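You operate a simulated robot arm through the tools that you are given. There is no shell and no other tool. Be economical: measure what you need, move in short steps, check, and stop when the job is done.

Carry out the task below with a simulated robot arm. There is one attempt and no reset: what you move stays moved.

TASK
Fold the sheet's edge square and prove it with the try block.
Fine: up to the green line, leaf down, block against the edge, block back.
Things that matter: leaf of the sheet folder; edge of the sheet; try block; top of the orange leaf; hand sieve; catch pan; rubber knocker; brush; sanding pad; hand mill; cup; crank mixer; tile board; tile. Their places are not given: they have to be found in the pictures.

It is judged by the outcome, as a careful person would: the job done as asked, and still so three seconds after it is handed in. It fails if anything else is knocked over, pushed out of place, dropped, spilled or broken.

THE ROBOT
A 6-joint arm with a two-finger parallel gripper, fixed in place. Base frame: the origin is at the foot of the arm, x ahead of it, y to its left, z up; the work surface is at about z = 798. Lengths are in mm, angles in rad, forces in N, time in s.
With the tool pointing down near the work surface it reaches from about 240 to 640 mm from the base axis. Its first joint turns from -1.152 to 1.152 rad. Payload 2.7 kg.
Tool frame: the origin (TCP) lies between the finger pads and is the grasp point; the fingertips stand 23 mm ahead of it; z points along the fingers, y is the line along which they close. The gripper opens to 94 mm. The fingers are 38 mm wide and 10 mm thick; the gripper's body (54 by 96 mm) begins 39 mm behind the TCP.
Orientation is that of the tool frame in the base frame, as a unit quaternion [w, x, y, z]. With the fingers straight down and closing along the base's y, the tool's x points along the base's -x, its y along +y and its z along -z.

THE INTERFACE
- The arm moves only by the tool jog_arm. Its arguments are lists of equal length, an entry for each row: "linear": the shift along the base's x, y, z in units of 100 mm (1.0 is 100 mm), a list of three; "angular": the turn, a rotation vector about the base's x, y, z in units of 180 degrees (1.0 is 180 degrees), a list of three; "claw": the opening, from 0 (shut) to 1 (fully open). In form: {"linear": [[dx, dy, dz], ...], "angular": [[wx, wy, wz], ...], "claw": [claw, ...]}. A call has 1 to 10 rows; each row is the pose to reach, as a shift and turn from the pose commanded when the call began. A call with a number of a shift or a turn outside -1 to 1 is refused whole. A row lasts 0.2 s, in which the tool goes at most 50 mm and 0.15 rad; a call with a longer step from one row to the next is refused whole, and so is a gripper value outside its range. A pose out of reach is approached as far as the arm can. The call stops where the force on the tool passes 90 N (or 10 N more than at its start, if that is more) or the arm is blocked; 0.2 s more then pass. The fingers move at their own pace (about 45 mm/s each) and stop on an object; they squeeze with about 34 N. The grip force told is the motor's: it shows also when the fingers shut on nothing. Time passes only in rows, and 0.2 s behind the last, so rows that repeat a pose let the fingers close. It gives the time, the measured TCP pose, the force on the tool (base axes), the opening and the grip force at its end, in the units of the frame above (readings bear some noise).
- Cameras (640 x 400 px; columns grow to the right, rows downward): "scene" is fixed at [63.5, -422, 1410.7]; the picture's right is [0.88, -0.48, 0.00], its down [-0.24, -0.45, -0.86] and it looks along [0.41, 0.76, -0.51] (base axes); focal length 357 px, centre (320, 200). "wrist" rides on the gripper at [-39, 0, -44] in the tool frame; the picture's right is [0.00, -1.00, 0.00], its down [0.97, 0.00, -0.24] and it looks along [0.24, 0.00, 0.97] (tool axes); focal length 218 px, centre (320, 200).
- snapshot(camera): a new picture of that camera. No time passes.
- pixel_to_xyz(camera, pixels): there is no depth. For up to 12 entries [column, row, z] of the newest picture of that camera ("zoom" is the newest enlarged one), the place [x, y] in the base frame at which the ray of that pixel passes the height z, good to about 2 mm. No time passes.
- zoom(camera, box): a new picture of the part [left, top, right, bottom] of that camera's present view, enlarged. No time passes.
- sign_off(): hands the job in; it is judged then, once.

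Work in short steps. Measure before you move; look again where a grasp or a placing could have gone wrong, and mend it. You have 80 turns and 38 pictures in all, those below and enlarged ones among them. Open the gripper and draw the arm clear of the work before you hand the job in, unless the task says otherwise; then end with one line.

The tools are called as a command line: name --argument value ..., lists and objects as JSON in quotes. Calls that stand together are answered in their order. jog_arm: Moves the arm, as the interface text tells. Its arguments: {"type":"object","properties":{"linear":{"type":"array"},"angular":{"type":"array"},"claw":{"type":"array"}},"required":["linear","angular","claw"]} The other tools are called the same way: snapshot (camera) takes a picture; pixel_to_xyz (camera, pixels) gives the place at which the rays of pixels pass given heights; zoom (camera, box) takes an enlarged picture of a part of a camera's view; sign_off () hands the job in.

At the start:

```text
time: 0.0
tool_pos: [432.2, 4.2, 1164.8]
tcp_rot: [0.0, 0.0, 1.0, 0.0]
force: [0.5, -0.2, 0.0]
width: 94.0
grip_force: 0.0
```

scene: 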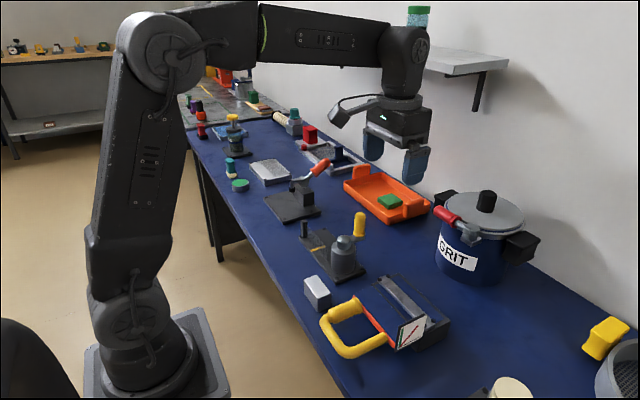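
wrist: 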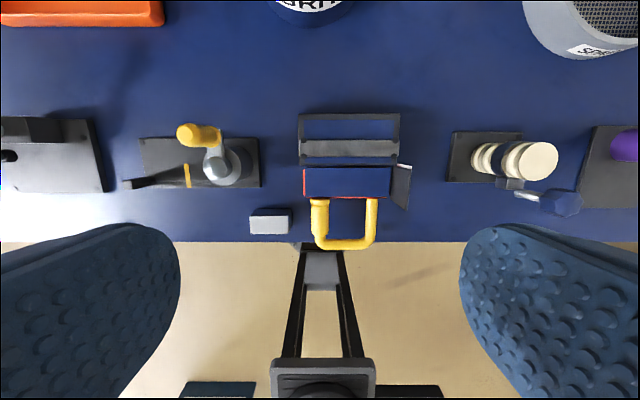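

The sheet folder with its yellow handle shows at scene (385,320), and the small silver try block at (317,290). I zoom on both from each camera.

zoom --camera "scene" --box '[280, 250, 480, 375]'

zoom --camera "wrist" --box '[230, 95, 430, 255]'

```text
3.20 times, centred on (380, 312) of scene
```

zoom: 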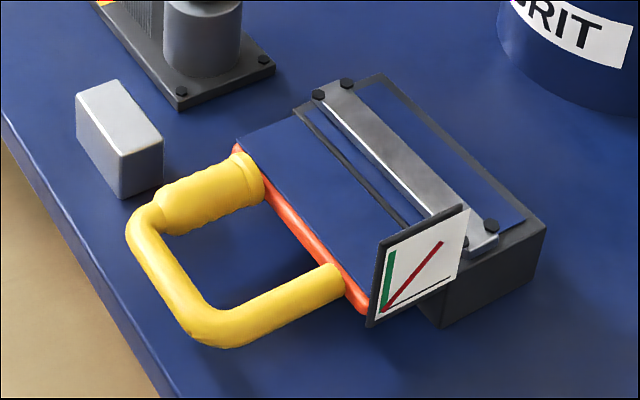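

```text
2.50 times, centred on (330, 175) of wrist
```

zoom: 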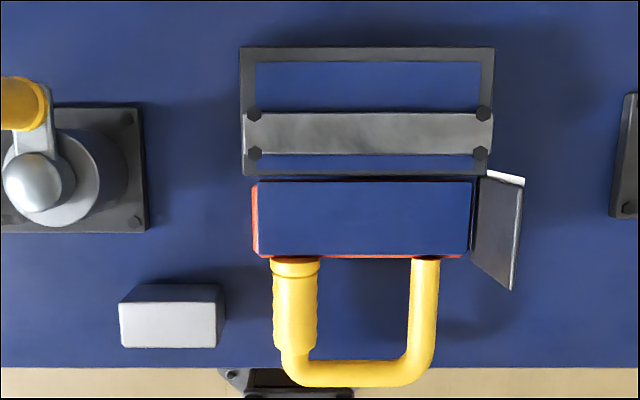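

I look closer at the dial and measure leaf, hinge and block.

zoom --camera "scene" --box '[380, 295, 460, 355]'

pixel_to_xyz --camera "wrist" --pixels '[[303, 196, 830], [303, 168, 830], [391, 168, 830], [391, 196, 830], [398, 166, 860], [411, 169, 860], [411, 169, 830], [392, 205, 830], [320, 249, 850], [322, 200, 840], [250, 234, 830], [289, 209, 830]]'

pixel_to_xyz --camera "scene" --pixels '[[304, 279, 840], [319, 312, 798], [331, 308, 798], [331, 296, 840], [318, 298, 840], [362, 212, 840], [396, 347, 830], [355, 294, 830], [358, 297, 850], [323, 330, 850]]'

```text
6.67 times, centred on (420, 325) of scene
```

zoom: 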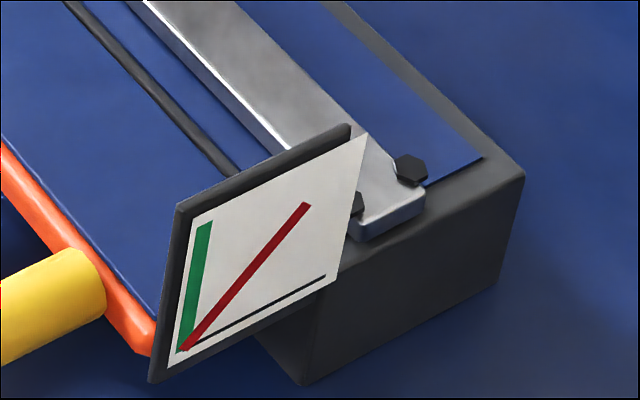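

```text
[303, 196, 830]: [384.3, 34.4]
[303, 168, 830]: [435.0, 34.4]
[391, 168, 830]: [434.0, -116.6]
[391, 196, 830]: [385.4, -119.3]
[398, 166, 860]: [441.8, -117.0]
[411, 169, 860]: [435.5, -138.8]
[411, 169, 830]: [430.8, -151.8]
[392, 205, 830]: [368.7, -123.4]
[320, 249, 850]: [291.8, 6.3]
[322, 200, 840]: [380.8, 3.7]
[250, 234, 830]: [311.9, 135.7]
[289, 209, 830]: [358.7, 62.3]
```

```text
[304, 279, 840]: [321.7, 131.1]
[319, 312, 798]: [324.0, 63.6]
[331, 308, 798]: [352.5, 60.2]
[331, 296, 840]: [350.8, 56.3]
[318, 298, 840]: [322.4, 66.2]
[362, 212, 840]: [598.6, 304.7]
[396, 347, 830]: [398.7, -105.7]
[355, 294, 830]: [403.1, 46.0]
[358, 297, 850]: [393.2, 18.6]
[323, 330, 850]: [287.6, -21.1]
```

The leaf spans x≈385–435, y≈-118–35, with the dial on its -y side and a U handle reaching x≈290. I turn the tool by -90° about z and shift to -y so I can look at the dial.

jog_arm --linear '[[0, -0.2, -0.05], [0, -0.4, -0.1], [0, -0.6, -0.2], [0, -0.8, -0.3], [0, -0.99, -0.4], [0, -0.99, -0.5], [0, -0.99, -0.6], [0, -0.99, -0.7], [0, -0.99, -0.8], [0, -0.99, -0.9]]' --angular '[[0, 0, -0.047], [0, 0, -0.094], [0, 0, -0.141], [0, 0, -0.188], [0, 0, -0.235], [0, 0, -0.282], [0, 0, -0.329], [0, 0, -0.376], [0, 0, -0.423], [0, 0, -0.47]]' --claw '[1, 1, 1, 1, 1, 1, 1, 1, 1, 1]'

jog_arm --linear '[[0, -0.2, 0], [0, -0.4, 0], [0, -0.6, 0], [0, -0.8, 0], [0, -0.99, 0], [0, -0.99, 0]]' --angular '[[0, 0, -0.03], [0.045, 0, -0.03], [0.09, 0, -0.03], [0.135, 0, -0.03], [0.18, 0, -0.03], [0.22, 0, -0.03]]' --claw '[1, 1, 1, 1, 1, 1]'

snapshot --camera "wrist"

```text
time: 2.2
tool_pos: [431.3, -92.8, 1074.8]
tcp_rot: [0.0, 0.673, 0.739, 0.0]
force: [0.8, 0.2, 0.0]
width: 94.0
grip_force: 0.1
```

```text
time: 3.6
tool_pos: [431.4, -193.1, 1074.1]
tcp_rot: [-0.228, 0.666, 0.664, 0.251]
force: [0.1, 0.5, -0.2]
width: 94.0
grip_force: 0.0
```

```text
32 pictures are left
```

wrist: 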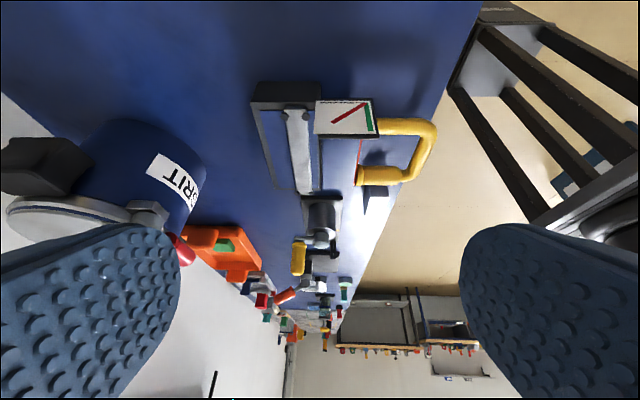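

The dial shows at (345,117); I enlarge it.

zoom --camera "wrist" --box '[240, 70, 448, 200]'

```text
3.08 times, centred on (344, 135) of wrist
```

zoom: 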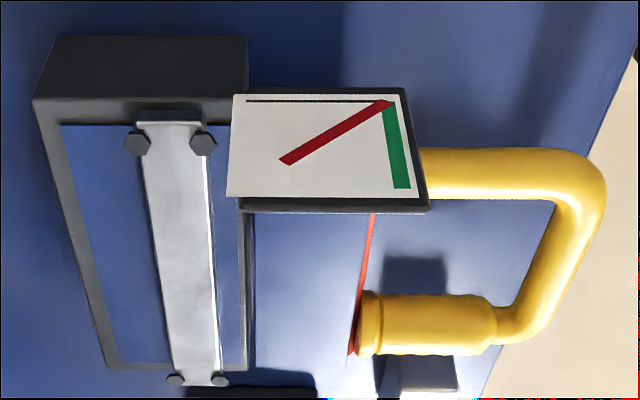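

The dial reads: black baseline, red at about 45°, green upright. I go upright above the handle's crossbar (about x 301, y -43, z 850) for a closer look.

jog_arm --linear '[[-0.2, 0.2, 0], [-0.4, 0.4, 0], [-0.6, 0.6, 0], [-0.8, 0.8, 0], [-0.99, 0.99, 0], [-0.99, 0.99, -0.1]]' --angular '[[-0.04, 0, 0], [-0.08, 0, 0], [-0.12, 0, 0], [-0.16, 0, 0], [-0.2, 0, 0], [-0.22, 0, 0]]' --claw '[1, 1, 1, 1, 1, 1]'

jog_arm --linear '[[-0.1, 0.15, -0.2], [-0.2, 0.3, -0.4], [-0.31, 0.51, -0.6], [-0.31, 0.51, -0.7]]' --angular '[[0, 0, 0], [0, 0, 0], [0, 0, 0], [0, 0, 0]]' --claw '[1, 1, 1, 1]'

snapshot --camera "wrist"

```text
time: 5.0
tool_pos: [333.2, -93.4, 1064.3]
tcp_rot: [0.012, 0.704, 0.71, 0.011]
force: [0.0, -0.5, 0.2]
width: 94.0
grip_force: 0.0
```

```text
time: 6.0
tool_pos: [301.3, -42.5, 994.5]
tcp_rot: [0.011, 0.704, 0.71, 0.01]
force: [0.7, 0.3, 0.7]
width: 93.9
grip_force: 0.1
```

```text
30 pictures are left
```

wrist: 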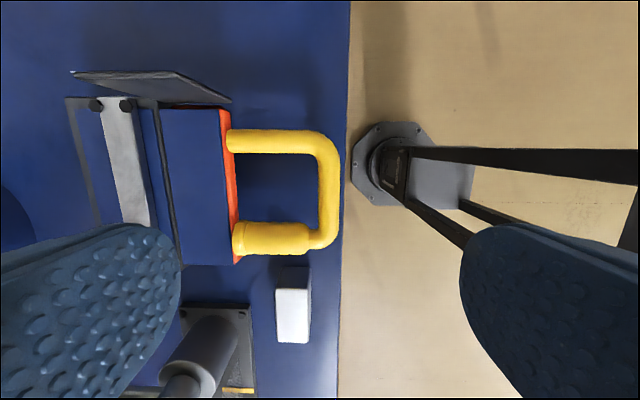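

The crossbar is at about (328,190), with posts at rows 141 and 238. I measure these.

pixel_to_xyz --camera "wrist" --pixels '[[317, 190, 850], [341, 190, 850], [290, 141, 850], [290, 238, 850], [230, 141, 845], [277, 315, 830], [310, 315, 830], [277, 342, 830], [310, 342, 830], [233, 180, 845], [163, 180, 845], [292, 290, 838]]'

```text
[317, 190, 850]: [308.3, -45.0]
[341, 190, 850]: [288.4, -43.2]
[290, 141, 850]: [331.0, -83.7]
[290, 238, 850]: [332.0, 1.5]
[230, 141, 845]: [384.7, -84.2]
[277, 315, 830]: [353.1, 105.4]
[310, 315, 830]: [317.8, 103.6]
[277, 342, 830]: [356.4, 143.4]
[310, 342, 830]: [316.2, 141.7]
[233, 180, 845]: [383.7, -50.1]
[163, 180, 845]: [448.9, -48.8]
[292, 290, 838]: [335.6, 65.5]
```

Crossbar centre is x≈298, y≈-42, about 20 mm thick. I descend over it and close.

jog_arm --linear '[[-0.03, 0.0, -0.4], [-0.03, 0.0, -0.8], [-0.03, 0, -0.99], [-0.03, 0, -0.99]]' --angular '[[0, 0, 0], [0, 0, 0], [0, 0, 0], [0, 0, 0]]' --claw '[1, 1, 1, 1]'

jog_arm --linear '[[0, 0, -0.25], [0, 0, -0.45], [0, 0, -0.45], [0, 0, -0.45], [0, 0, -0.45], [0, 0, -0.45], [0, 0, -0.45], [0, 0, -0.45]]' --angular '[[0, 0, 0], [0, 0, 0], [0, 0, 0], [0, 0, 0], [0, 0, 0], [0, 0, 0], [0, 0, 0], [0, 0, 0]]' --claw '[1, 1, 0.5, 0.3, 0.2, 0.1, 0.0, 0]'

snapshot --camera "scene"

```text
time: 7.0
tool_pos: [298.2, -44.4, 895.6]
tcp_rot: [0.011, 0.705, 0.709, 0.011]
force: [0.3, -0.6, 0.7]
width: 94.2
grip_force: 0.1
```

```text
time: 8.8
tool_pos: [299.9, -42.8, 851.9]
tcp_rot: [0.012, 0.706, 0.708, 0.012]
force: [8.4, 1.7, -0.4]
width: 19.7
grip_force: 45.6
```

```text
29 pictures are left
```

scene: 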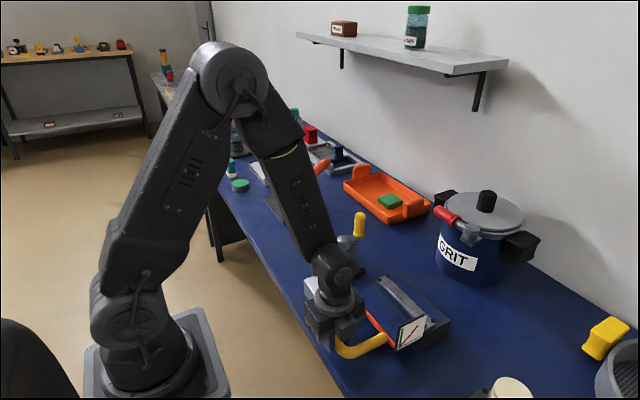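

Gripped at 19.7 mm. I lift along an arc about the hinge (x≈438) to some 20° and check forces.

jog_arm --linear '[[0.005, 0, 0.121], [0.021, 0, 0.241], [0.047, 0, 0.36], [0.084, 0, 0.475]]' --angular '[[0, 0, 0], [0, 0, 0], [0, 0, 0], [0, 0, 0]]' --claw '[0, 0, 0, 0]'

zoom --camera "scene" --box '[300, 250, 460, 375]'

```text
time: 9.8
tool_pos: [304.1, -42.9, 897.5]
tcp_rot: [0.008, 0.704, 0.71, 0.008]
force: [-11.3, 1.1, -1.4]
width: 19.4
grip_force: 44.8
```

```text
3.20 times, centred on (380, 312) of scene
```

zoom: 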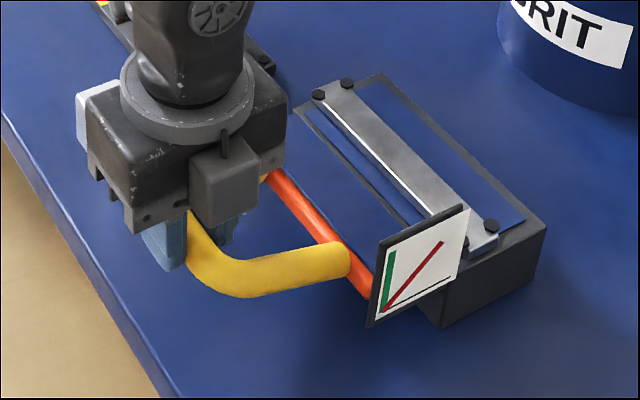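

The leaf rises freely and the dial stays fixed. I continue to about 50°.

jog_arm --linear '[[0.057, 0, 0.134], [0.127, 0, 0.261], [0.211, 0, 0.38], [0.306, 0, 0.49], [0.413, 0, 0.589]]' --angular '[[0, 0, 0], [0, 0, 0], [0, 0, 0], [0, 0, 0], [0, 0, 0]]' --claw '[0, 0, 0, 0, 0]'

zoom --camera "scene" --box '[300, 230, 460, 355]'

```text
time: 11.0
tool_pos: [347.5, -44.5, 957.3]
tcp_rot: [0.011, 0.704, 0.71, 0.01]
force: [-29.9, -2.8, 32.2]
width: 19.1
grip_force: 45.1
```

```text
3.20 times, centred on (380, 292) of scene
```

zoom: 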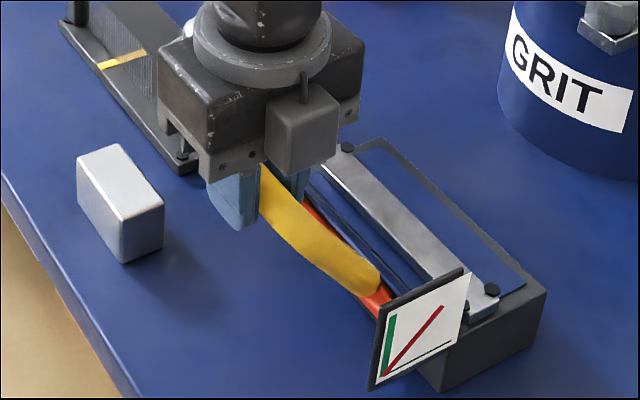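

The force (-30, 32) N points radially outward, so my arc is a bit tight. I nudge 3 mm outward and see how it changes.

jog_arm --linear '[[-0.02, 0, 0.023], [-0.02, 0, 0.023]]' --angular '[[0, 0, 0], [0, 0, 0]]' --claw '[0, 0]'

```text
time: 11.6
tool_pos: [348.0, -43.9, 959.5]
tcp_rot: [0.012, 0.704, 0.71, 0.011]
force: [1.3, -6.8, -7.3]
width: 19.4
grip_force: 45.0
```

Force nearly vanished, giving a hinge near (439.5, 852.5) and R≈142. I continue to about 70°.

jog_arm --linear '[[0.141, 0, 0.109], [0.291, 0, 0.197], [0.45, 0, 0.266]]' --angular '[[0, 0, 0], [0, 0, 0], [0, 0, 0]]' --claw '[0, 0, 0]'

zoom --camera "scene" --box '[330, 220, 490, 345]'

```text
time: 12.4
tool_pos: [392.6, -43.9, 986.4]
tcp_rot: [0.01, 0.705, 0.709, 0.011]
force: [-3.4, -2.0, -0.9]
width: 19.9
grip_force: 45.6
```

```text
3.20 times, centred on (410, 282) of scene
```

zoom: 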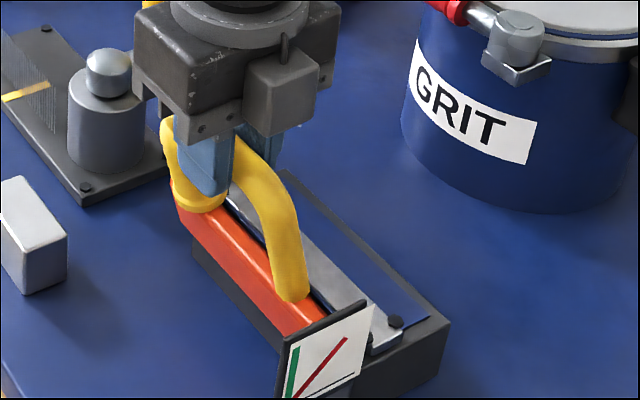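

Forces are small. Before the final part I measure the green line's exact lean with a tight zoom.

zoom --camera "scene" --box '[392, 312, 432, 352]'

```text
10.00 times, centred on (412, 332) of scene
```

zoom: 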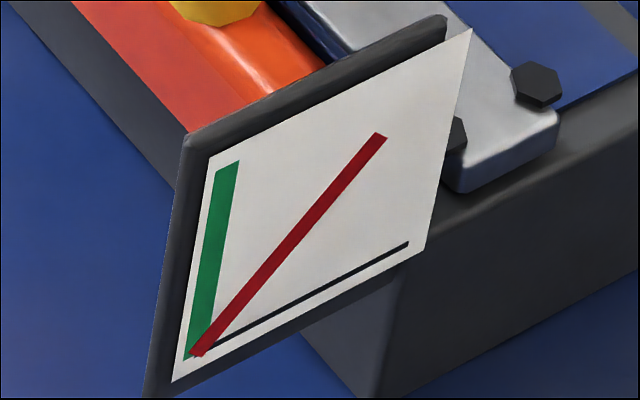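

The green line is parallel to the plate's upright side: exactly 90°. I go on to about 88°.

jog_arm --linear '[[0.166, 0, 0.049], [0.337, 0, 0.078], [0.436, 0, 0.085]]' --angular '[[0, 0, 0], [0, 0, 0], [0, 0, 0]]' --claw '[0, 0, 0]'

zoom --camera "scene" --box '[350, 220, 480, 350]'

```text
time: 13.2
tool_pos: [435.9, -42.8, 994.7]
tcp_rot: [0.012, 0.705, 0.709, 0.012]
force: [-3.6, 3.0, 2.1]
width: 19.8
grip_force: 45.7
```

```text
3.08 times, centred on (415, 285) of scene
```

zoom: 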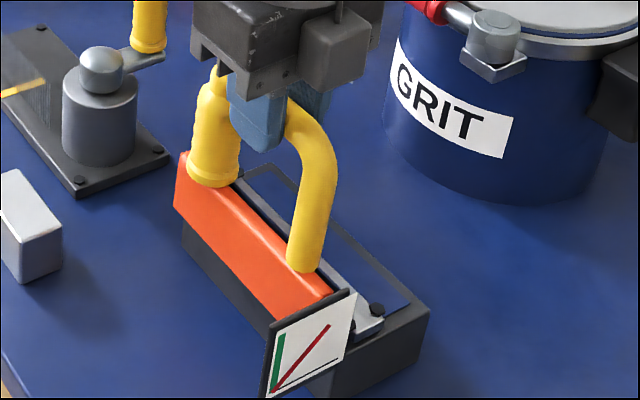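

Position implies about 88–89°. I zoom on the leaf's far end to gauge its lean.

zoom --camera "scene" --box '[380, 260, 444, 300]'

zoom --camera "scene" --box '[392, 260, 456, 300]'

```text
10.00 times, centred on (412, 280) of scene
```

zoom: 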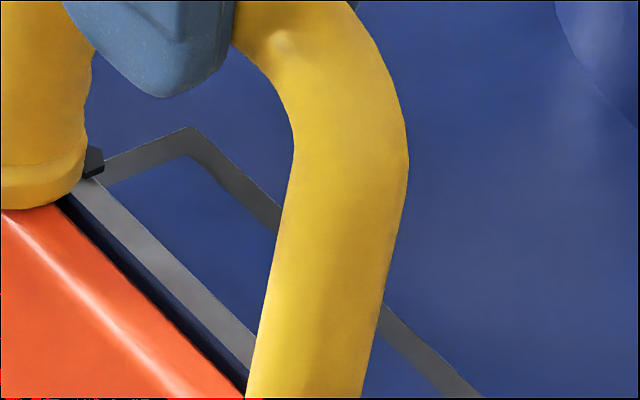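

```text
10.00 times, centred on (424, 280) of scene
```

zoom: 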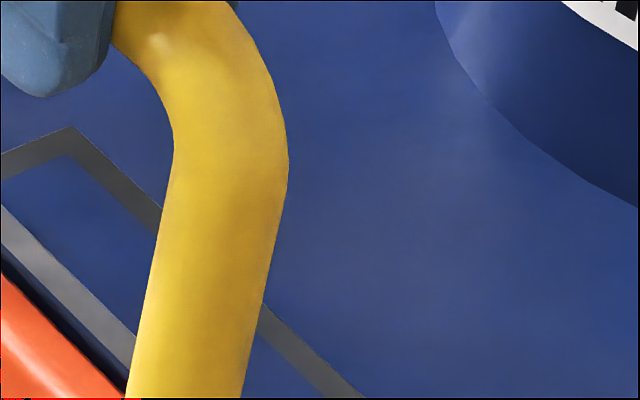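

The handle post leans within about 1° of vertical. I add 1.5 mm, hold briefly, and then start lowering along the same arc.

jog_arm --linear '[[0.02, 0, 0.001], [0.02, 0, 0.001], [0.02, 0, 0.001]]' --angular '[[0, 0, 0], [0, 0, 0], [0, 0, 0]]' --claw '[0, 0, 0]'

```text
time: 14.0
tool_pos: [437.8, -41.9, 993.2]
tcp_rot: [0.012, 0.705, 0.709, 0.012]
force: [-1.9, 4.1, 3.2]
width: 19.8
grip_force: 45.6
```

Forces are low. Lowering the leaf, first to about 48°.

jog_arm --linear '[[-0.169, 0, -0.014], [-0.339, 0, -0.048], [-0.503, 0, -0.103], [-0.659, 0, -0.178], [-0.806, 0, -0.271], [-0.921, 0, -0.365]]' --angular '[[0, 0, 0], [0, 0, 0], [0, 0, 0], [0, 0, 0], [0, 0, 0], [0, 0, 0]]' --claw '[0, 0, 0, 0, 0, 0]'

zoom --camera "scene" --box '[330, 225, 490, 350]'

```text
time: 15.4
tool_pos: [346.2, -44.7, 957.8]
tcp_rot: [0.012, 0.705, 0.709, 0.011]
force: [6.4, -3.8, -3.9]
width: 20.1
grip_force: 44.6
```

```text
3.20 times, centred on (410, 288) of scene
```

zoom: 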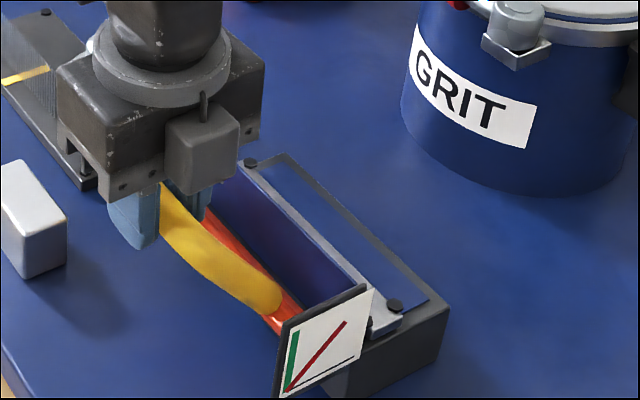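

The sheet's edge stays up while the leaf comes down. I lower the rest.

jog_arm --linear '[[-0.138, 0, -0.142], [-0.254, 0, -0.303], [-0.347, 0, -0.478], [-0.415, 0, -0.664], [-0.456, 0, -0.858], [-0.468, 0, -0.981]]' --angular '[[0, 0, 0], [0, 0, 0], [0, 0, 0], [0, 0, 0], [0, 0, 0], [0, 0, 0]]' --claw '[0, 0, 0, 0, 0, 0]'

jog_arm --linear '[[0, 0, -0.04], [0, 0, -0.08], [0, 0, -0.08]]' --angular '[[0, 0, 0], [0, 0, 0], [0, 0, 0]]' --claw '[0, 0, 0]'

```text
time: 16.8
tool_pos: [299.2, -42.4, 861.5]
tcp_rot: [0.014, 0.704, 0.71, 0.012]
force: [15.8, -3.6, 0.9]
width: 19.7
grip_force: 45.4
```

```text
time: 17.6
tool_pos: [299.8, -43.5, 851.9]
tcp_rot: [0.012, 0.705, 0.709, 0.012]
force: [17.7, -6.2, 1.1]
width: 19.7
grip_force: 44.9
```

Back at the starting height 851.9. I open and rise straight up.

jog_arm --linear '[[0, 0, -0.01], [0, 0, -0.01], [0, 0, -0.01], [0, 0, -0.01], [0, 0, -0.01], [0, 0, 0.3], [0, 0, 0.7], [0, 0, 0.99]]' --angular '[[0, 0, 0], [0, 0, 0], [0, 0, 0], [0, 0, 0], [0, 0, 0], [0, 0, 0], [0, 0, 0], [0, 0, 0]]' --claw '[0, 0.5, 1, 1, 1, 1, 1, 1]'

jog_arm --linear '[[0, 0.3, 0.3], [0, 0.6, 0.5], [0, 0.9, 0.7]]' --angular '[[0, 0, 0], [0, 0, 0], [0, 0, 0]]' --claw '[1, 1, 1]'

snapshot --camera "wrist"

zoom --camera "scene" --box '[290, 250, 450, 350]'

```text
time: 19.4
tool_pos: [298.6, -43.0, 951.2]
tcp_rot: [0.011, 0.704, 0.71, 0.01]
force: [0.0, -0.1, 1.1]
width: 94.0
grip_force: 0.1
```

```text
time: 20.2
tool_pos: [298.1, 48.0, 1020.3]
tcp_rot: [0.012, 0.704, 0.71, 0.01]
force: [0.2, 0.0, -0.3]
width: 93.9
grip_force: 0.1
```

```text
20 pictures are left
```

wrist: 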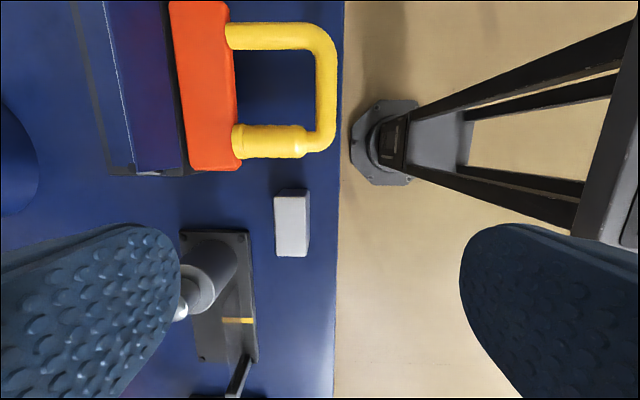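

```text
4.00 times, centred on (370, 300) of scene
```

zoom: 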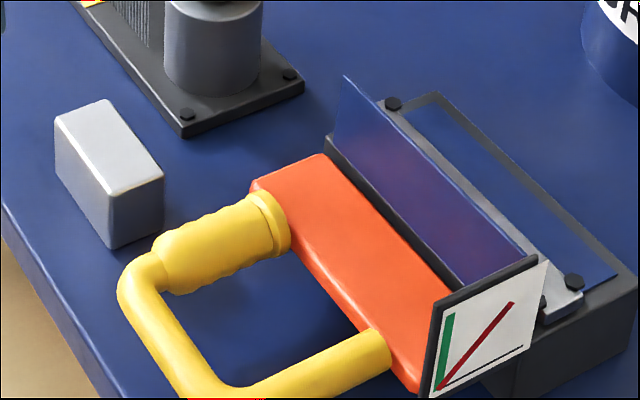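

The edge stands up and the leaf is down. I zoom on the sheet's left end to check it is square.

zoom --camera "scene" --box '[350, 264, 398, 294]'

zoom --camera "scene" --box '[300, 270, 340, 315]'

```text
13.33 times, centred on (374, 279) of scene
```

zoom: 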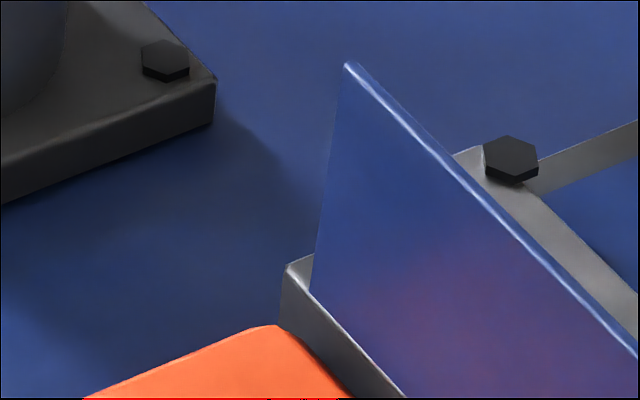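

```text
8.89 times, centred on (320, 292) of scene
```

zoom: 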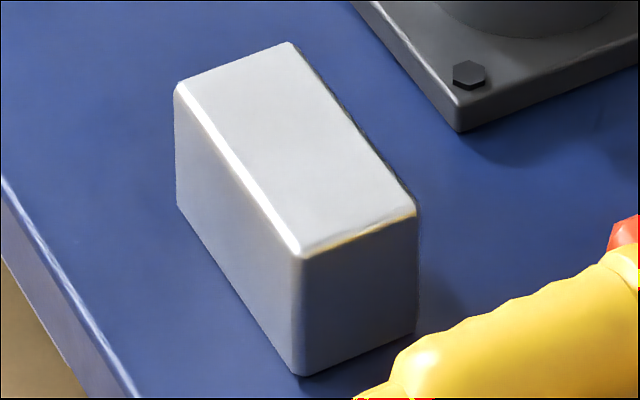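

The edge stands about square. Next, the try block: I measure its top face in the newest wrist picture (corners about (275,197), (306,197), (275,256), (308,256)), along with the leaf and sheet.

pixel_to_xyz --camera "wrist" --pixels '[[275, 196, 842], [305, 196, 842], [276, 257, 842], [307, 257, 842], [310, 191, 798], [310, 252, 798], [187, 100, 848], [234, 100, 848], [240, 165, 848], [188, 168, 848], [182, 165, 850], [138, 172, 898]]'

zoom --camera "wrist" --box '[60, 60, 320, 265]'

```text
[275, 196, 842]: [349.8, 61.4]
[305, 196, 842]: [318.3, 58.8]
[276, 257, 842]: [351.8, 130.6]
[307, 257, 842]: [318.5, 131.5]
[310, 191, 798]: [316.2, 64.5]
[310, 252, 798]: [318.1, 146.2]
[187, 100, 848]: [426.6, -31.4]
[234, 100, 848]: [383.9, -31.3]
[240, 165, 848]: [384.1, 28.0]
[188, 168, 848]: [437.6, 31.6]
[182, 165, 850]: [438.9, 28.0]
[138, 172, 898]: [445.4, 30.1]
```

```text
1.95 times, centred on (190, 162) of wrist
```

zoom: 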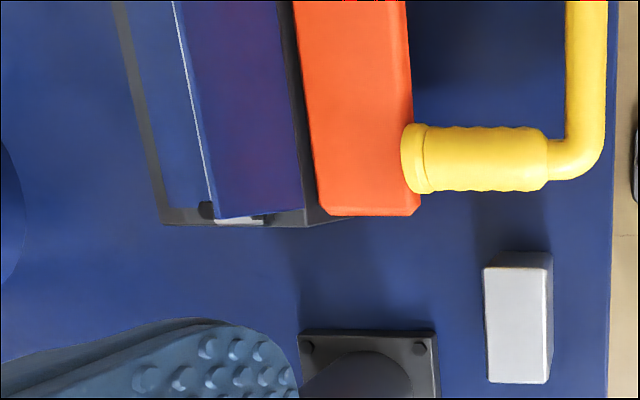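

I triangulate the leaf top height from its left-front corner in both views, and sheet top corner likewise (scene (375.9,269), wrist (136.3,171.5)).

pixel_to_xyz --camera "scene" --pixels '[[352.8, 296.5, 840], [352.8, 296.5, 855], [375.9, 269, 890], [375.9, 269, 905], [373.5, 285.4, 845], [373.5, 285.4, 860]]'

pixel_to_xyz --camera "wrist" --pixels '[[241, 168.5, 840], [241, 168.5, 855], [136.3, 171.5, 890], [136.3, 171.5, 905], [181.4, 167, 845], [181.4, 167, 860]]'

```text
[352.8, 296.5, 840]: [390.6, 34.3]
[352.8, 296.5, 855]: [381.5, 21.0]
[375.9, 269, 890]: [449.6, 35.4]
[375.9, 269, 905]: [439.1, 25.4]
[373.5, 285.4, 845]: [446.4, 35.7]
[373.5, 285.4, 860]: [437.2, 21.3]
```

```text
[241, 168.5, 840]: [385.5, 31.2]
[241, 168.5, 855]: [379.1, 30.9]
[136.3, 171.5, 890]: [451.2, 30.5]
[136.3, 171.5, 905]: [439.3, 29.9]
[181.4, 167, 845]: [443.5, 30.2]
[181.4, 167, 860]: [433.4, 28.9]
```

Leaf top is z≈843, sheet at x≈441; the block centre is (335,96), about 33×69×43. To keep fingers off the face that touches the sheet I will grip it by its ends along y, so I turn another -90° (camera on the -x side) above the block.

jog_arm --linear '[[0.03, 0.05, 0], [0.06, 0.1, 0], [0.09, 0.15, 0], [0.12, 0.2, 0], [0.15, 0.25, 0], [0.18, 0.3, 0], [0.21, 0.35, 0], [0.25, 0.4, 0], [0.28, 0.45, 0], [0.31, 0.48, 0]]' --angular '[[0, 0, -0.047], [0, 0, -0.094], [0, 0, -0.141], [0, 0, -0.188], [0, 0, -0.235], [0, 0, -0.282], [0, 0, -0.329], [0, 0, -0.376], [0, 0, -0.423], [0, 0, -0.47]]' --claw '[1, 1, 1, 1, 1, 1, 1, 1, 1, 1]'

jog_arm --linear '[[0, 0, -0.3], [0, 0, -0.5]]' --angular '[[0.0099, 0, -0.033], [0.0099, 0, -0.033]]' --claw '[1, 1]'

snapshot --camera "wrist"

```text
time: 22.4
tool_pos: [342.4, -22.9, 997.2]
tcp_rot: [-0.02, 0.997, 0.076, 0.003]
force: [0.2, -0.7, 1.2]
width: 94.0
grip_force: 0.0
out of reach, approached as far as the arm can: row 7, 8, 9, 10
```

```text
time: 23.0
tool_pos: [342.6, -27.9, 946.0]
tcp_rot: [-0.04, 0.999, 0.028, 0.006]
force: [-0.6, -0.7, -0.2]
width: 93.9
grip_force: 0.0
out of reach, approached as far as the arm can: row 1, 2
```

```text
15 pictures are left
```

wrist: 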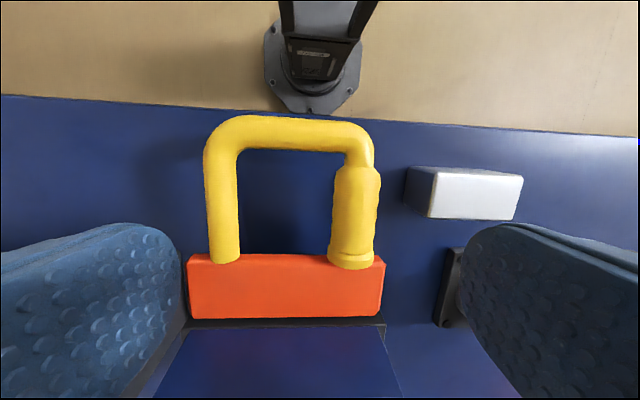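

That roll is out of the arm's range, so I turn back and use the mirror orientation (tool x toward -x), going up first.

jog_arm --linear '[[0, 0, 0.3], [0, 0, 0.5], [0, 0, 0.5], [0, 0, 0.5], [0, 0, 0.5], [0, 0, 0.5], [0, 0, 0.5], [0, 0, 0.5], [0, 0, 0.5], [0, 0, 0.5]]' --angular '[[0, 0, 0.047], [0, 0, 0.094], [0, 0, 0.141], [0, 0, 0.188], [0, 0, 0.235], [0, 0, 0.282], [0, 0, 0.329], [0, 0, 0.376], [0, 0, 0.423], [0, 0, 0.47]]' --claw '[1, 1, 1, 1, 1, 1, 1, 1, 1, 1]'

jog_arm --linear '[[0, 0, 0], [0, 0, 0], [0, 0, 0], [0, 0, 0], [0, 0, 0], [0, 0, 0], [0, 0, 0], [0, 0, 0], [0, 0, 0], [0, 0, 0]]' --angular '[[0, 0, 0.047], [0, 0, 0.094], [0, 0, 0.141], [0, 0, 0.188], [0, 0, 0.235], [0, 0, 0.282], [0, 0, 0.329], [0, 0, 0.376], [0, 0, 0.423], [0, 0, 0.47]]' --claw '[1, 1, 1, 1, 1, 1, 1, 1, 1, 1]'

```text
time: 25.2
tool_pos: [341.5, -29.0, 997.6]
tcp_rot: [-0.03, 0.721, 0.692, -0.021]
force: [0.1, -0.4, 0.4]
width: 94.1
grip_force: 0.0
```

```text
time: 27.4
tool_pos: [342.0, -29.2, 996.6]
tcp_rot: [-0.007, 0.068, 0.997, -0.033]
force: [0.4, 0.0, 0.0]
width: 93.9
grip_force: 0.0
```

I square up the orientation and move toward the block.

jog_arm --linear '[[-0.05, 0.4, 0], [-0.1, 0.8, 0], [-0.13, 0.99, 0], [-0.13, 0.99, 0]]' --angular '[[0.0105, -0.0022, 0.0217], [0.021, -0.0045, 0.0433], [0.021, -0.0045, 0.0433], [0.021, -0.0045, 0.0433]]' --claw '[1, 1, 1, 1]'

jog_arm --linear '[[0, 0.26, -0.1], [0, 0.26, -0.4], [0, 0.26, -0.4]]' --angular '[[0, 0, 0], [0, 0, 0], [0, 0, 0]]' --claw '[1, 1, 1]'

snapshot --camera "wrist"

```text
time: 28.4
tool_pos: [327.7, 70.5, 996.8]
tcp_rot: [-0.001, 0.001, 1.0, -0.002]
force: [0.6, 0.2, 0.6]
width: 94.0
grip_force: 0.1
```

```text
time: 29.2
tool_pos: [329.7, 95.4, 954.3]
tcp_rot: [-0.001, 0.001, 1.0, -0.001]
force: [0.5, 0.1, 0.2]
width: 94.0
grip_force: 0.2
```

```text
14 pictures are left
```

wrist: 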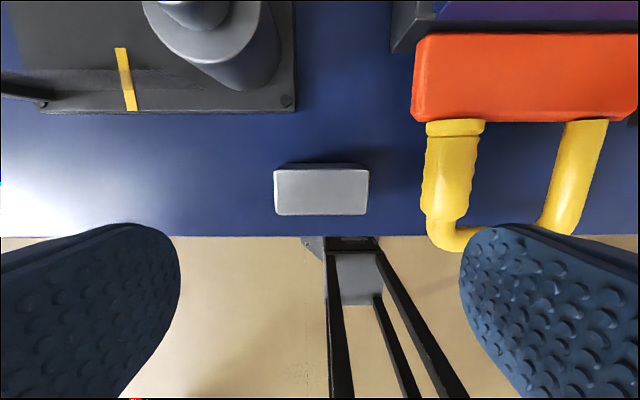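

I measure the block's top face: corners (274,170), (369,170), (277,214), (367,214).

pixel_to_xyz --camera "wrist" --pixels '[[274, 170, 841], [369, 170, 841], [277, 214, 841], [367, 214, 841], [412, 112, 843], [420, 42, 843]]'

```text
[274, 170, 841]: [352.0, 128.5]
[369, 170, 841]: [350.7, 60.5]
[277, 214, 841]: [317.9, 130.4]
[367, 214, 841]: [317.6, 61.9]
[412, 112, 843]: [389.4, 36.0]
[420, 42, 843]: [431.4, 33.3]
```

Block centre (334.5, 95.5). I descend to grip its upper part by the ends.

jog_arm --linear '[[-0.015, 0, -0.4], [-0.015, 0, -0.8], [-0.015, 0, -0.8]]' --angular '[[0, 0, 0], [0, 0, 0], [0, 0, 0]]' --claw '[1, 1, 1]'

jog_arm --linear '[[0, 0, -0.2], [0, 0, -0.38], [0, 0, -0.38], [0, 0, -0.38], [0, 0, -0.38], [0, 0, -0.38], [0, 0, -0.38]]' --angular '[[0, 0, 0], [0, 0, 0], [0, 0, 0], [0, 0, 0], [0, 0, 0], [0, 0, 0], [0, 0, 0]]' --claw '[1, 1, 1, 0.8, 0.6, 0.5, 0.5]'

```text
time: 30.0
tool_pos: [328.6, 96.6, 876.4]
tcp_rot: [-0.002, 0.002, 1.0, -0.002]
force: [-0.2, 0.1, -0.4]
width: 93.9
grip_force: 0.2
```

```text
time: 31.6
tool_pos: [327.7, 97.1, 838.8]
tcp_rot: [-0.001, 0.002, 1.0, -0.002]
force: [0.1, -0.1, 0.4]
width: 70.1
grip_force: 33.9
```

Gripped at 70.1 mm. I lift and carry it over toward the leaf.

jog_arm --linear '[[0, 0, 0.3], [0, 0, 0.7], [0, 0, 0.95], [0, -0.3, 0.95], [0, -0.7, 0.95], [0, -0.95, 0.95], [0, -0.95, 0.95]]' --angular '[[0, 0, 0], [0, 0, 0], [0, 0, 0], [0, 0, 0], [0, 0, 0], [0, 0, 0], [0, 0, 0]]' --claw '[0.5, 0.5, 0.5, 0.5, 0.5, 0.5, 0.5]'

jog_arm --linear '[[0.2, -0.43, 0], [0.5, -0.43, 0], [0.8, -0.43, 0], [0.8, -0.43, 0]]' --angular '[[0, 0, 0], [0, 0, 0], [0, 0, 0], [0, 0, 0]]' --claw '[0.5, 0.5, 0.5, 0.5]'

zoom --camera "scene" --box '[320, 200, 480, 340]'

snapshot --camera "wrist"

```text
time: 33.2
tool_pos: [329.3, -1.2, 933.4]
tcp_rot: [0.0, 0.002, 1.0, -0.002]
force: [-0.5, 0.4, -2.7]
width: 69.9
grip_force: 34.1
```

```text
time: 34.2
tool_pos: [406.2, -43.4, 932.6]
tcp_rot: [0.0, 0.001, 1.0, -0.002]
force: [-0.1, 0.6, -3.3]
width: 69.5
grip_force: 33.6
```

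```text
2.86 times, centred on (400, 270) of scene
```

zoom: 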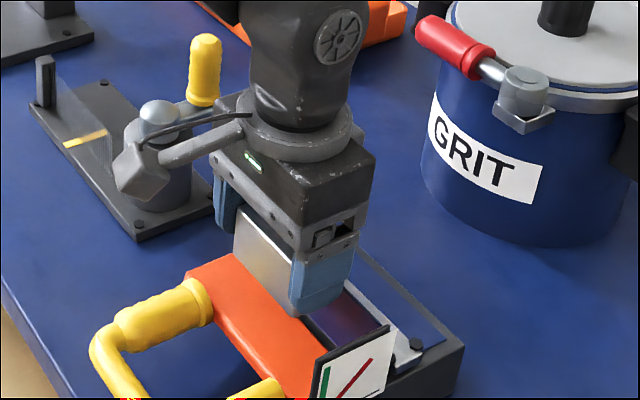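

```text
12 pictures are left
```

wrist: 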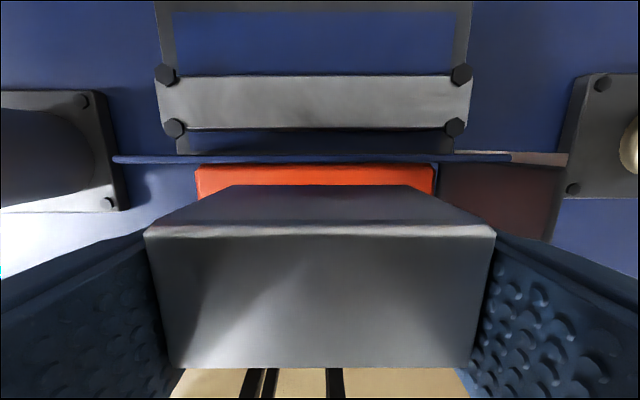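

The block hangs over the leaf with its face about 10 mm short of the sheet (wrist row 158). I lower it until near the leaf top.

jog_arm --linear '[[0, 0, -0.2], [0, 0, -0.38], [0, 0, -0.42], [0, 0, -0.42]]' --angular '[[0, 0, 0], [0, 0, 0], [0, 0, 0], [0, 0, 0]]' --claw '[0.5, 0.5, 0.5, 0.5]'

jog_arm --linear '[[0, 0, -0.015], [0, 0, -0.03], [0, 0, -0.045]]' --angular '[[0, 0, 0], [0, 0, 0], [0, 0, 0]]' --claw '[0.5, 0.5, 0.5]'

zoom --camera "scene" --box '[340, 240, 460, 350]'

```text
time: 35.2
tool_pos: [407.8, -41.7, 890.8]
tcp_rot: [-0.001, 0.002, 1.0, -0.002]
force: [-0.2, -0.7, -2.4]
width: 69.8
grip_force: 34.3
```

```text
time: 36.0
tool_pos: [407.4, -42.1, 887.9]
tcp_rot: [-0.001, 0.001, 1.0, -0.001]
force: [-6.2, -1.2, 16.2]
width: 69.7
grip_force: 33.8
```

```text
3.64 times, centred on (400, 295) of scene
```

zoom: 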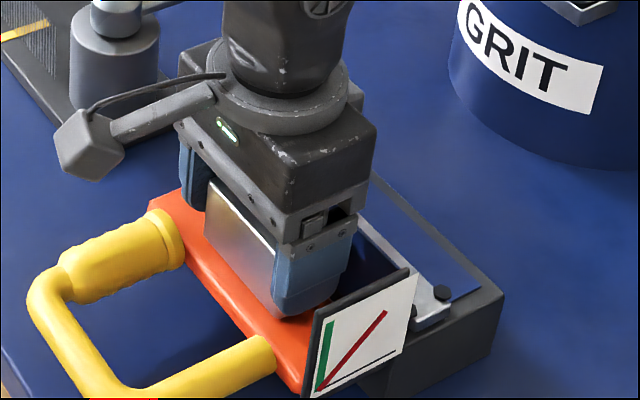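

The block rests on the leaf top (16 N). I ease 1 mm and slide toward the sheet.

jog_arm --linear '[[0.02, 0, 0.01], [0.04, 0, 0.01], [0.05, 0, 0.01]]' --angular '[[0, 0, 0], [0, 0, 0], [0, 0, 0]]' --claw '[0.5, 0.5, 0.5]'

jog_arm --linear '[[0.015, 0, 0], [0.02, 0, 0]]' --angular '[[0, 0, 0], [0, 0, 0]]' --claw '[0.5, 0.5]'

snapshot --camera "wrist"

```text
time: 36.8
tool_pos: [413.6, -41.9, 888.6]
tcp_rot: [0.0, 0.001, 1.0, -0.002]
force: [-7.7, 1.2, 17.2]
width: 70.0
grip_force: 33.8
```

```text
time: 37.4
tool_pos: [414.7, -41.0, 887.5]
tcp_rot: [-0.003, 0.0, 1.0, -0.002]
force: [-15.0, -0.5, 17.8]
width: 70.0
grip_force: 33.4
```

```text
10 pictures are left
```

wrist: 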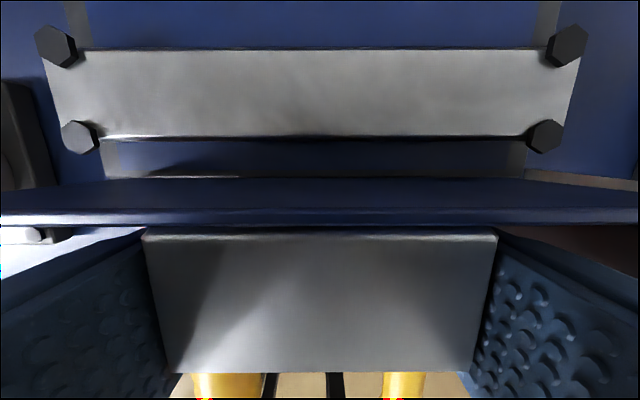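

About 3–4 mm gap may remain at the top (rows 225 vs 233) and Fx rose to -15 N. I push on in 1 mm steps.

jog_arm --linear '[[0.01, 0, 0.01], [0.02, 0, 0.01]]' --angular '[[0, 0, 0], [0, 0, 0]]' --claw '[0.5, 0.5]'

zoom --camera "wrist" --box '[220, 160, 420, 285]'

```text
time: 38.0
tool_pos: [414.3, -41.5, 888.3]
tcp_rot: [-0.005, 0.002, 1.0, -0.001]
force: [-19.8, -1.6, 7.0]
width: 69.4
grip_force: 33.7
```

```text
3.20 times, centred on (320, 222) of wrist
```

zoom: 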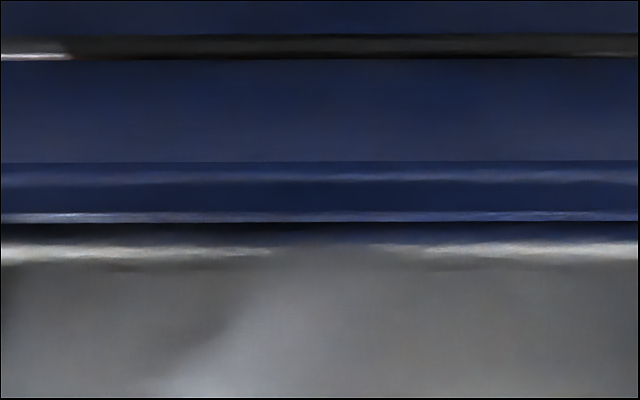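

The tool no longer advances: the block is stopped against the edge with -20 N. I hold it there a second, then re-test slightly raised to be sure the contact is with the sheet and not the bed lip.

jog_arm --linear '[[0, 0, 0], [0, 0, 0], [0, 0, 0], [0, 0, 0], [0, 0, 0]]' --angular '[[0, 0, 0], [0, 0, 0], [0, 0, 0], [0, 0, 0], [0, 0, 0]]' --claw '[0.5, 0.5, 0.5, 0.5, 0.5]'

jog_arm --linear '[[-0.04, 0, 0.0], [-0.04, 0, 0.08], [-0.02, 0, 0.08], [-0.01, 0, 0.08], [0, 0, 0.08], [0.0, 0, 0.08]]' --angular '[[0, 0, 0], [0, 0, 0], [0, 0, 0], [0, 0, 0], [0, 0, 0], [0, 0, 0]]' --claw '[0.5, 0.5, 0.5, 0.5, 0.5, 0.5]'

```text
time: 39.2
tool_pos: [414.9, -41.2, 888.0]
tcp_rot: [-0.004, 0.002, 1.0, -0.002]
force: [-17.6, -2.6, -8.0]
width: 69.8
grip_force: 34.0
```

```text
time: 40.6
tool_pos: [414.3, -41.3, 895.8]
tcp_rot: [-0.003, 0.002, 1.0, -0.002]
force: [-20.2, 1.9, 4.2]
width: 69.8
grip_force: 34.3
```

Contact at the same x when raised, so it is the sheet itself. I set it down again on the leaf, press it lightly against the edge, hold, and look.

jog_arm --linear '[[-0.03, 0, 0], [-0.03, 0, -0.085], [-0.01, 0, -0.085], [0.0, 0, -0.085], [0, 0, -0.085], [0, 0, -0.085], [0, 0, -0.085], [0, 0, -0.085]]' --angular '[[0, 0, 0], [0, 0, 0], [0, 0, 0], [0, 0, 0], [0, 0, 0], [0, 0, 0], [0, 0, 0], [0, 0, 0]]' --claw '[0.5, 0.5, 0.5, 0.5, 0.5, 0.5, 0.5, 0.5]'

snapshot --camera "wrist"

```text
time: 42.4
tool_pos: [415.7, -42.0, 888.4]
tcp_rot: [-0.004, 0.001, 1.0, -0.002]
force: [-19.1, -0.6, 2.4]
width: 69.9
grip_force: 34.0
```

```text
8 pictures are left
```

wrist: 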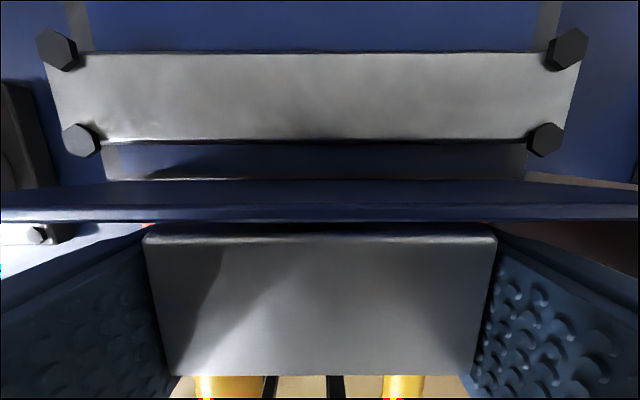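

The block lies squarely against the edge. I draw it back in -x, lift, and carry it home by the exact reverse shifts (total -89, +138, -50 mm).

jog_arm --linear '[[-0.06, 0, 0.01], [-0.1, 0, 0.2], [-0.2, 0, 0.45], [-0.5, 0, 0.45], [-0.89, 0, 0.45], [-0.89, 0.3, 0.45], [-0.89, 0.7, 0.45], [-0.89, 0.99, 0.45], [-0.89, 0.99, 0.45]]' --angular '[[0, 0, 0], [0, 0, 0], [0, 0, 0], [0, 0, 0], [0, 0, 0], [0, 0, 0], [0, 0, 0], [0, 0, 0], [0, 0, 0]]' --claw '[0.5, 0.5, 0.5, 0.5, 0.5, 0.5, 0.5, 0.5, 0.5]'

jog_arm --linear '[[0, 0.39, 0], [0, 0.39, -0.4], [0, 0.39, -0.8], [0, 0.39, -0.9], [0, 0.39, -0.9]]' --angular '[[0, 0, 0], [0, 0, 0], [0, 0, 0], [0, 0, 0], [0, 0, 0]]' --claw '[0.5, 0.5, 0.5, 0.5, 0.5]'

```text
time: 44.4
tool_pos: [328.3, 58.3, 933.4]
tcp_rot: [0.0, 0.002, 1.0, -0.001]
force: [-0.1, 0.5, -1.9]
width: 69.9
grip_force: 34.1
```

```text
time: 45.6
tool_pos: [327.6, 97.0, 842.6]
tcp_rot: [-0.001, 0.001, 1.0, -0.001]
force: [1.0, 0.5, -3.4]
width: 70.0
grip_force: 34.6
```

Now 842.6; the pick was at 838.8. I lower the last few millimetres feeling for contact.

jog_arm --linear '[[0, 0, -0.02], [0, 0, -0.04], [0, 0, -0.05], [0, 0, -0.05]]' --angular '[[0, 0, 0], [0, 0, 0], [0, 0, 0], [0, 0, 0]]' --claw '[0.5, 0.5, 0.5, 0.5]'

```text
time: 46.6
tool_pos: [327.9, 96.5, 838.3]
tcp_rot: [-0.001, 0.002, 1.0, -0.002]
force: [0.8, 0.5, -1.8]
width: 69.7
grip_force: 33.6
```

Still nearly full weight carried; one more millimetre or two.

jog_arm --linear '[[0, 0, -0.01], [0, 0, -0.015]]' --angular '[[0, 0, 0], [0, 0, 0]]' --claw '[0.5, 0.5]'

```text
time: 47.2
tool_pos: [328.3, 95.3, 837.1]
tcp_rot: [-0.001, 0.001, 1.0, -0.002]
force: [-8.1, -3.6, 22.2]
width: 69.7
grip_force: 33.6
```

Contact (22 N). I ease 1 mm, open, and rise clear.

jog_arm --linear '[[0, 0, 0.01], [0, 0, 0.01], [0, 0, 0.01], [0, 0, 0.01], [0, 0, 0.01], [0, 0, 0.01], [0, 0, 0.3], [0, 0, 0.7], [0, 0, 0.99]]' --angular '[[0, 0, 0], [0, 0, 0], [0, 0, 0], [0, 0, 0], [0, 0, 0], [0, 0, 0], [0, 0, 0], [0, 0, 0], [0, 0, 0]]' --claw '[0.5, 0.6, 0.8, 1, 1, 1, 1, 1, 1]'

jog_arm --linear '[[0, 0, 0.4], [0, 0, 0.8], [0, 0, 0.99]]' --angular '[[0, 0, 0], [0, 0, 0], [0, 0, 0]]' --claw '[1, 1, 1]'

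snapshot --camera "wrist"

zoom --camera "scene" --box '[290, 250, 450, 350]'

```text
time: 49.2
tool_pos: [326.4, 95.8, 935.9]
tcp_rot: [-0.002, 0.001, 1.0, -0.001]
force: [-1.2, 0.3, -0.3]
width: 94.1
grip_force: 0.1
```

```text
time: 50.0
tool_pos: [327.4, 94.8, 1036.0]
tcp_rot: [-0.001, 0.002, 1.0, -0.002]
force: [-0.6, 1.2, 0.5]
width: 93.9
grip_force: 0.1
```

```text
7 pictures are left
```

wrist: 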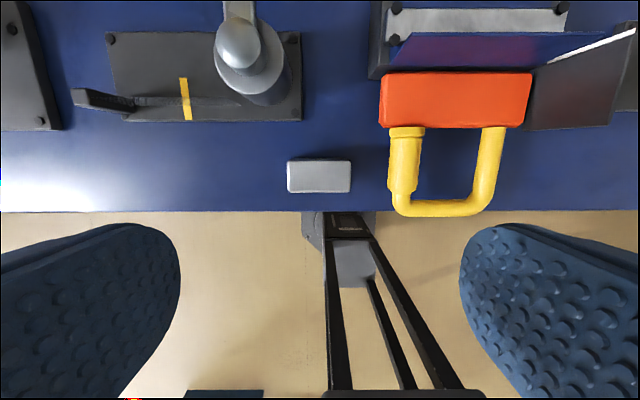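

```text
4.00 times, centred on (370, 300) of scene
```

zoom: 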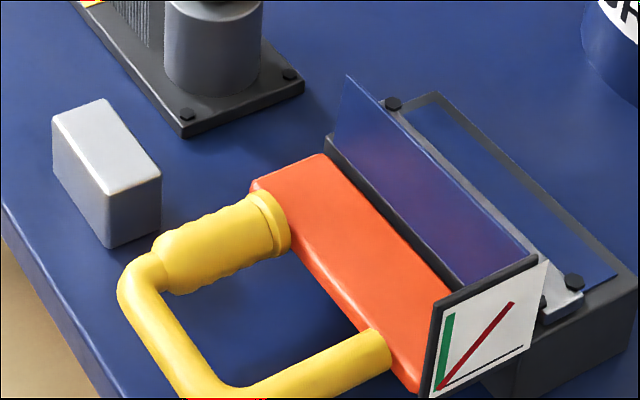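

The block is back within about a millimetre, leaf down, edge up. I check the sheet's lean once more with the same tight zoom.

zoom --camera "scene" --box '[350, 264, 398, 294]'

```text
13.33 times, centred on (374, 279) of scene
```

zoom: 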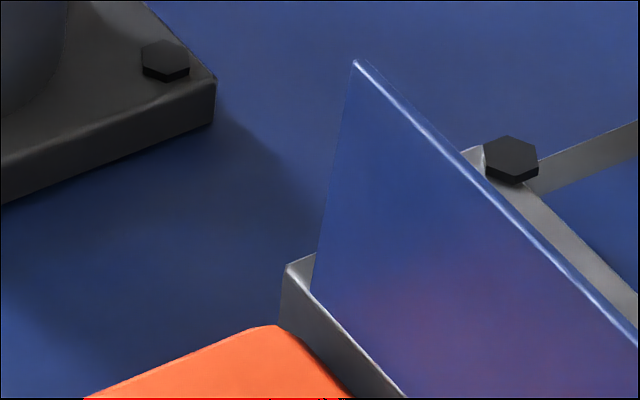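

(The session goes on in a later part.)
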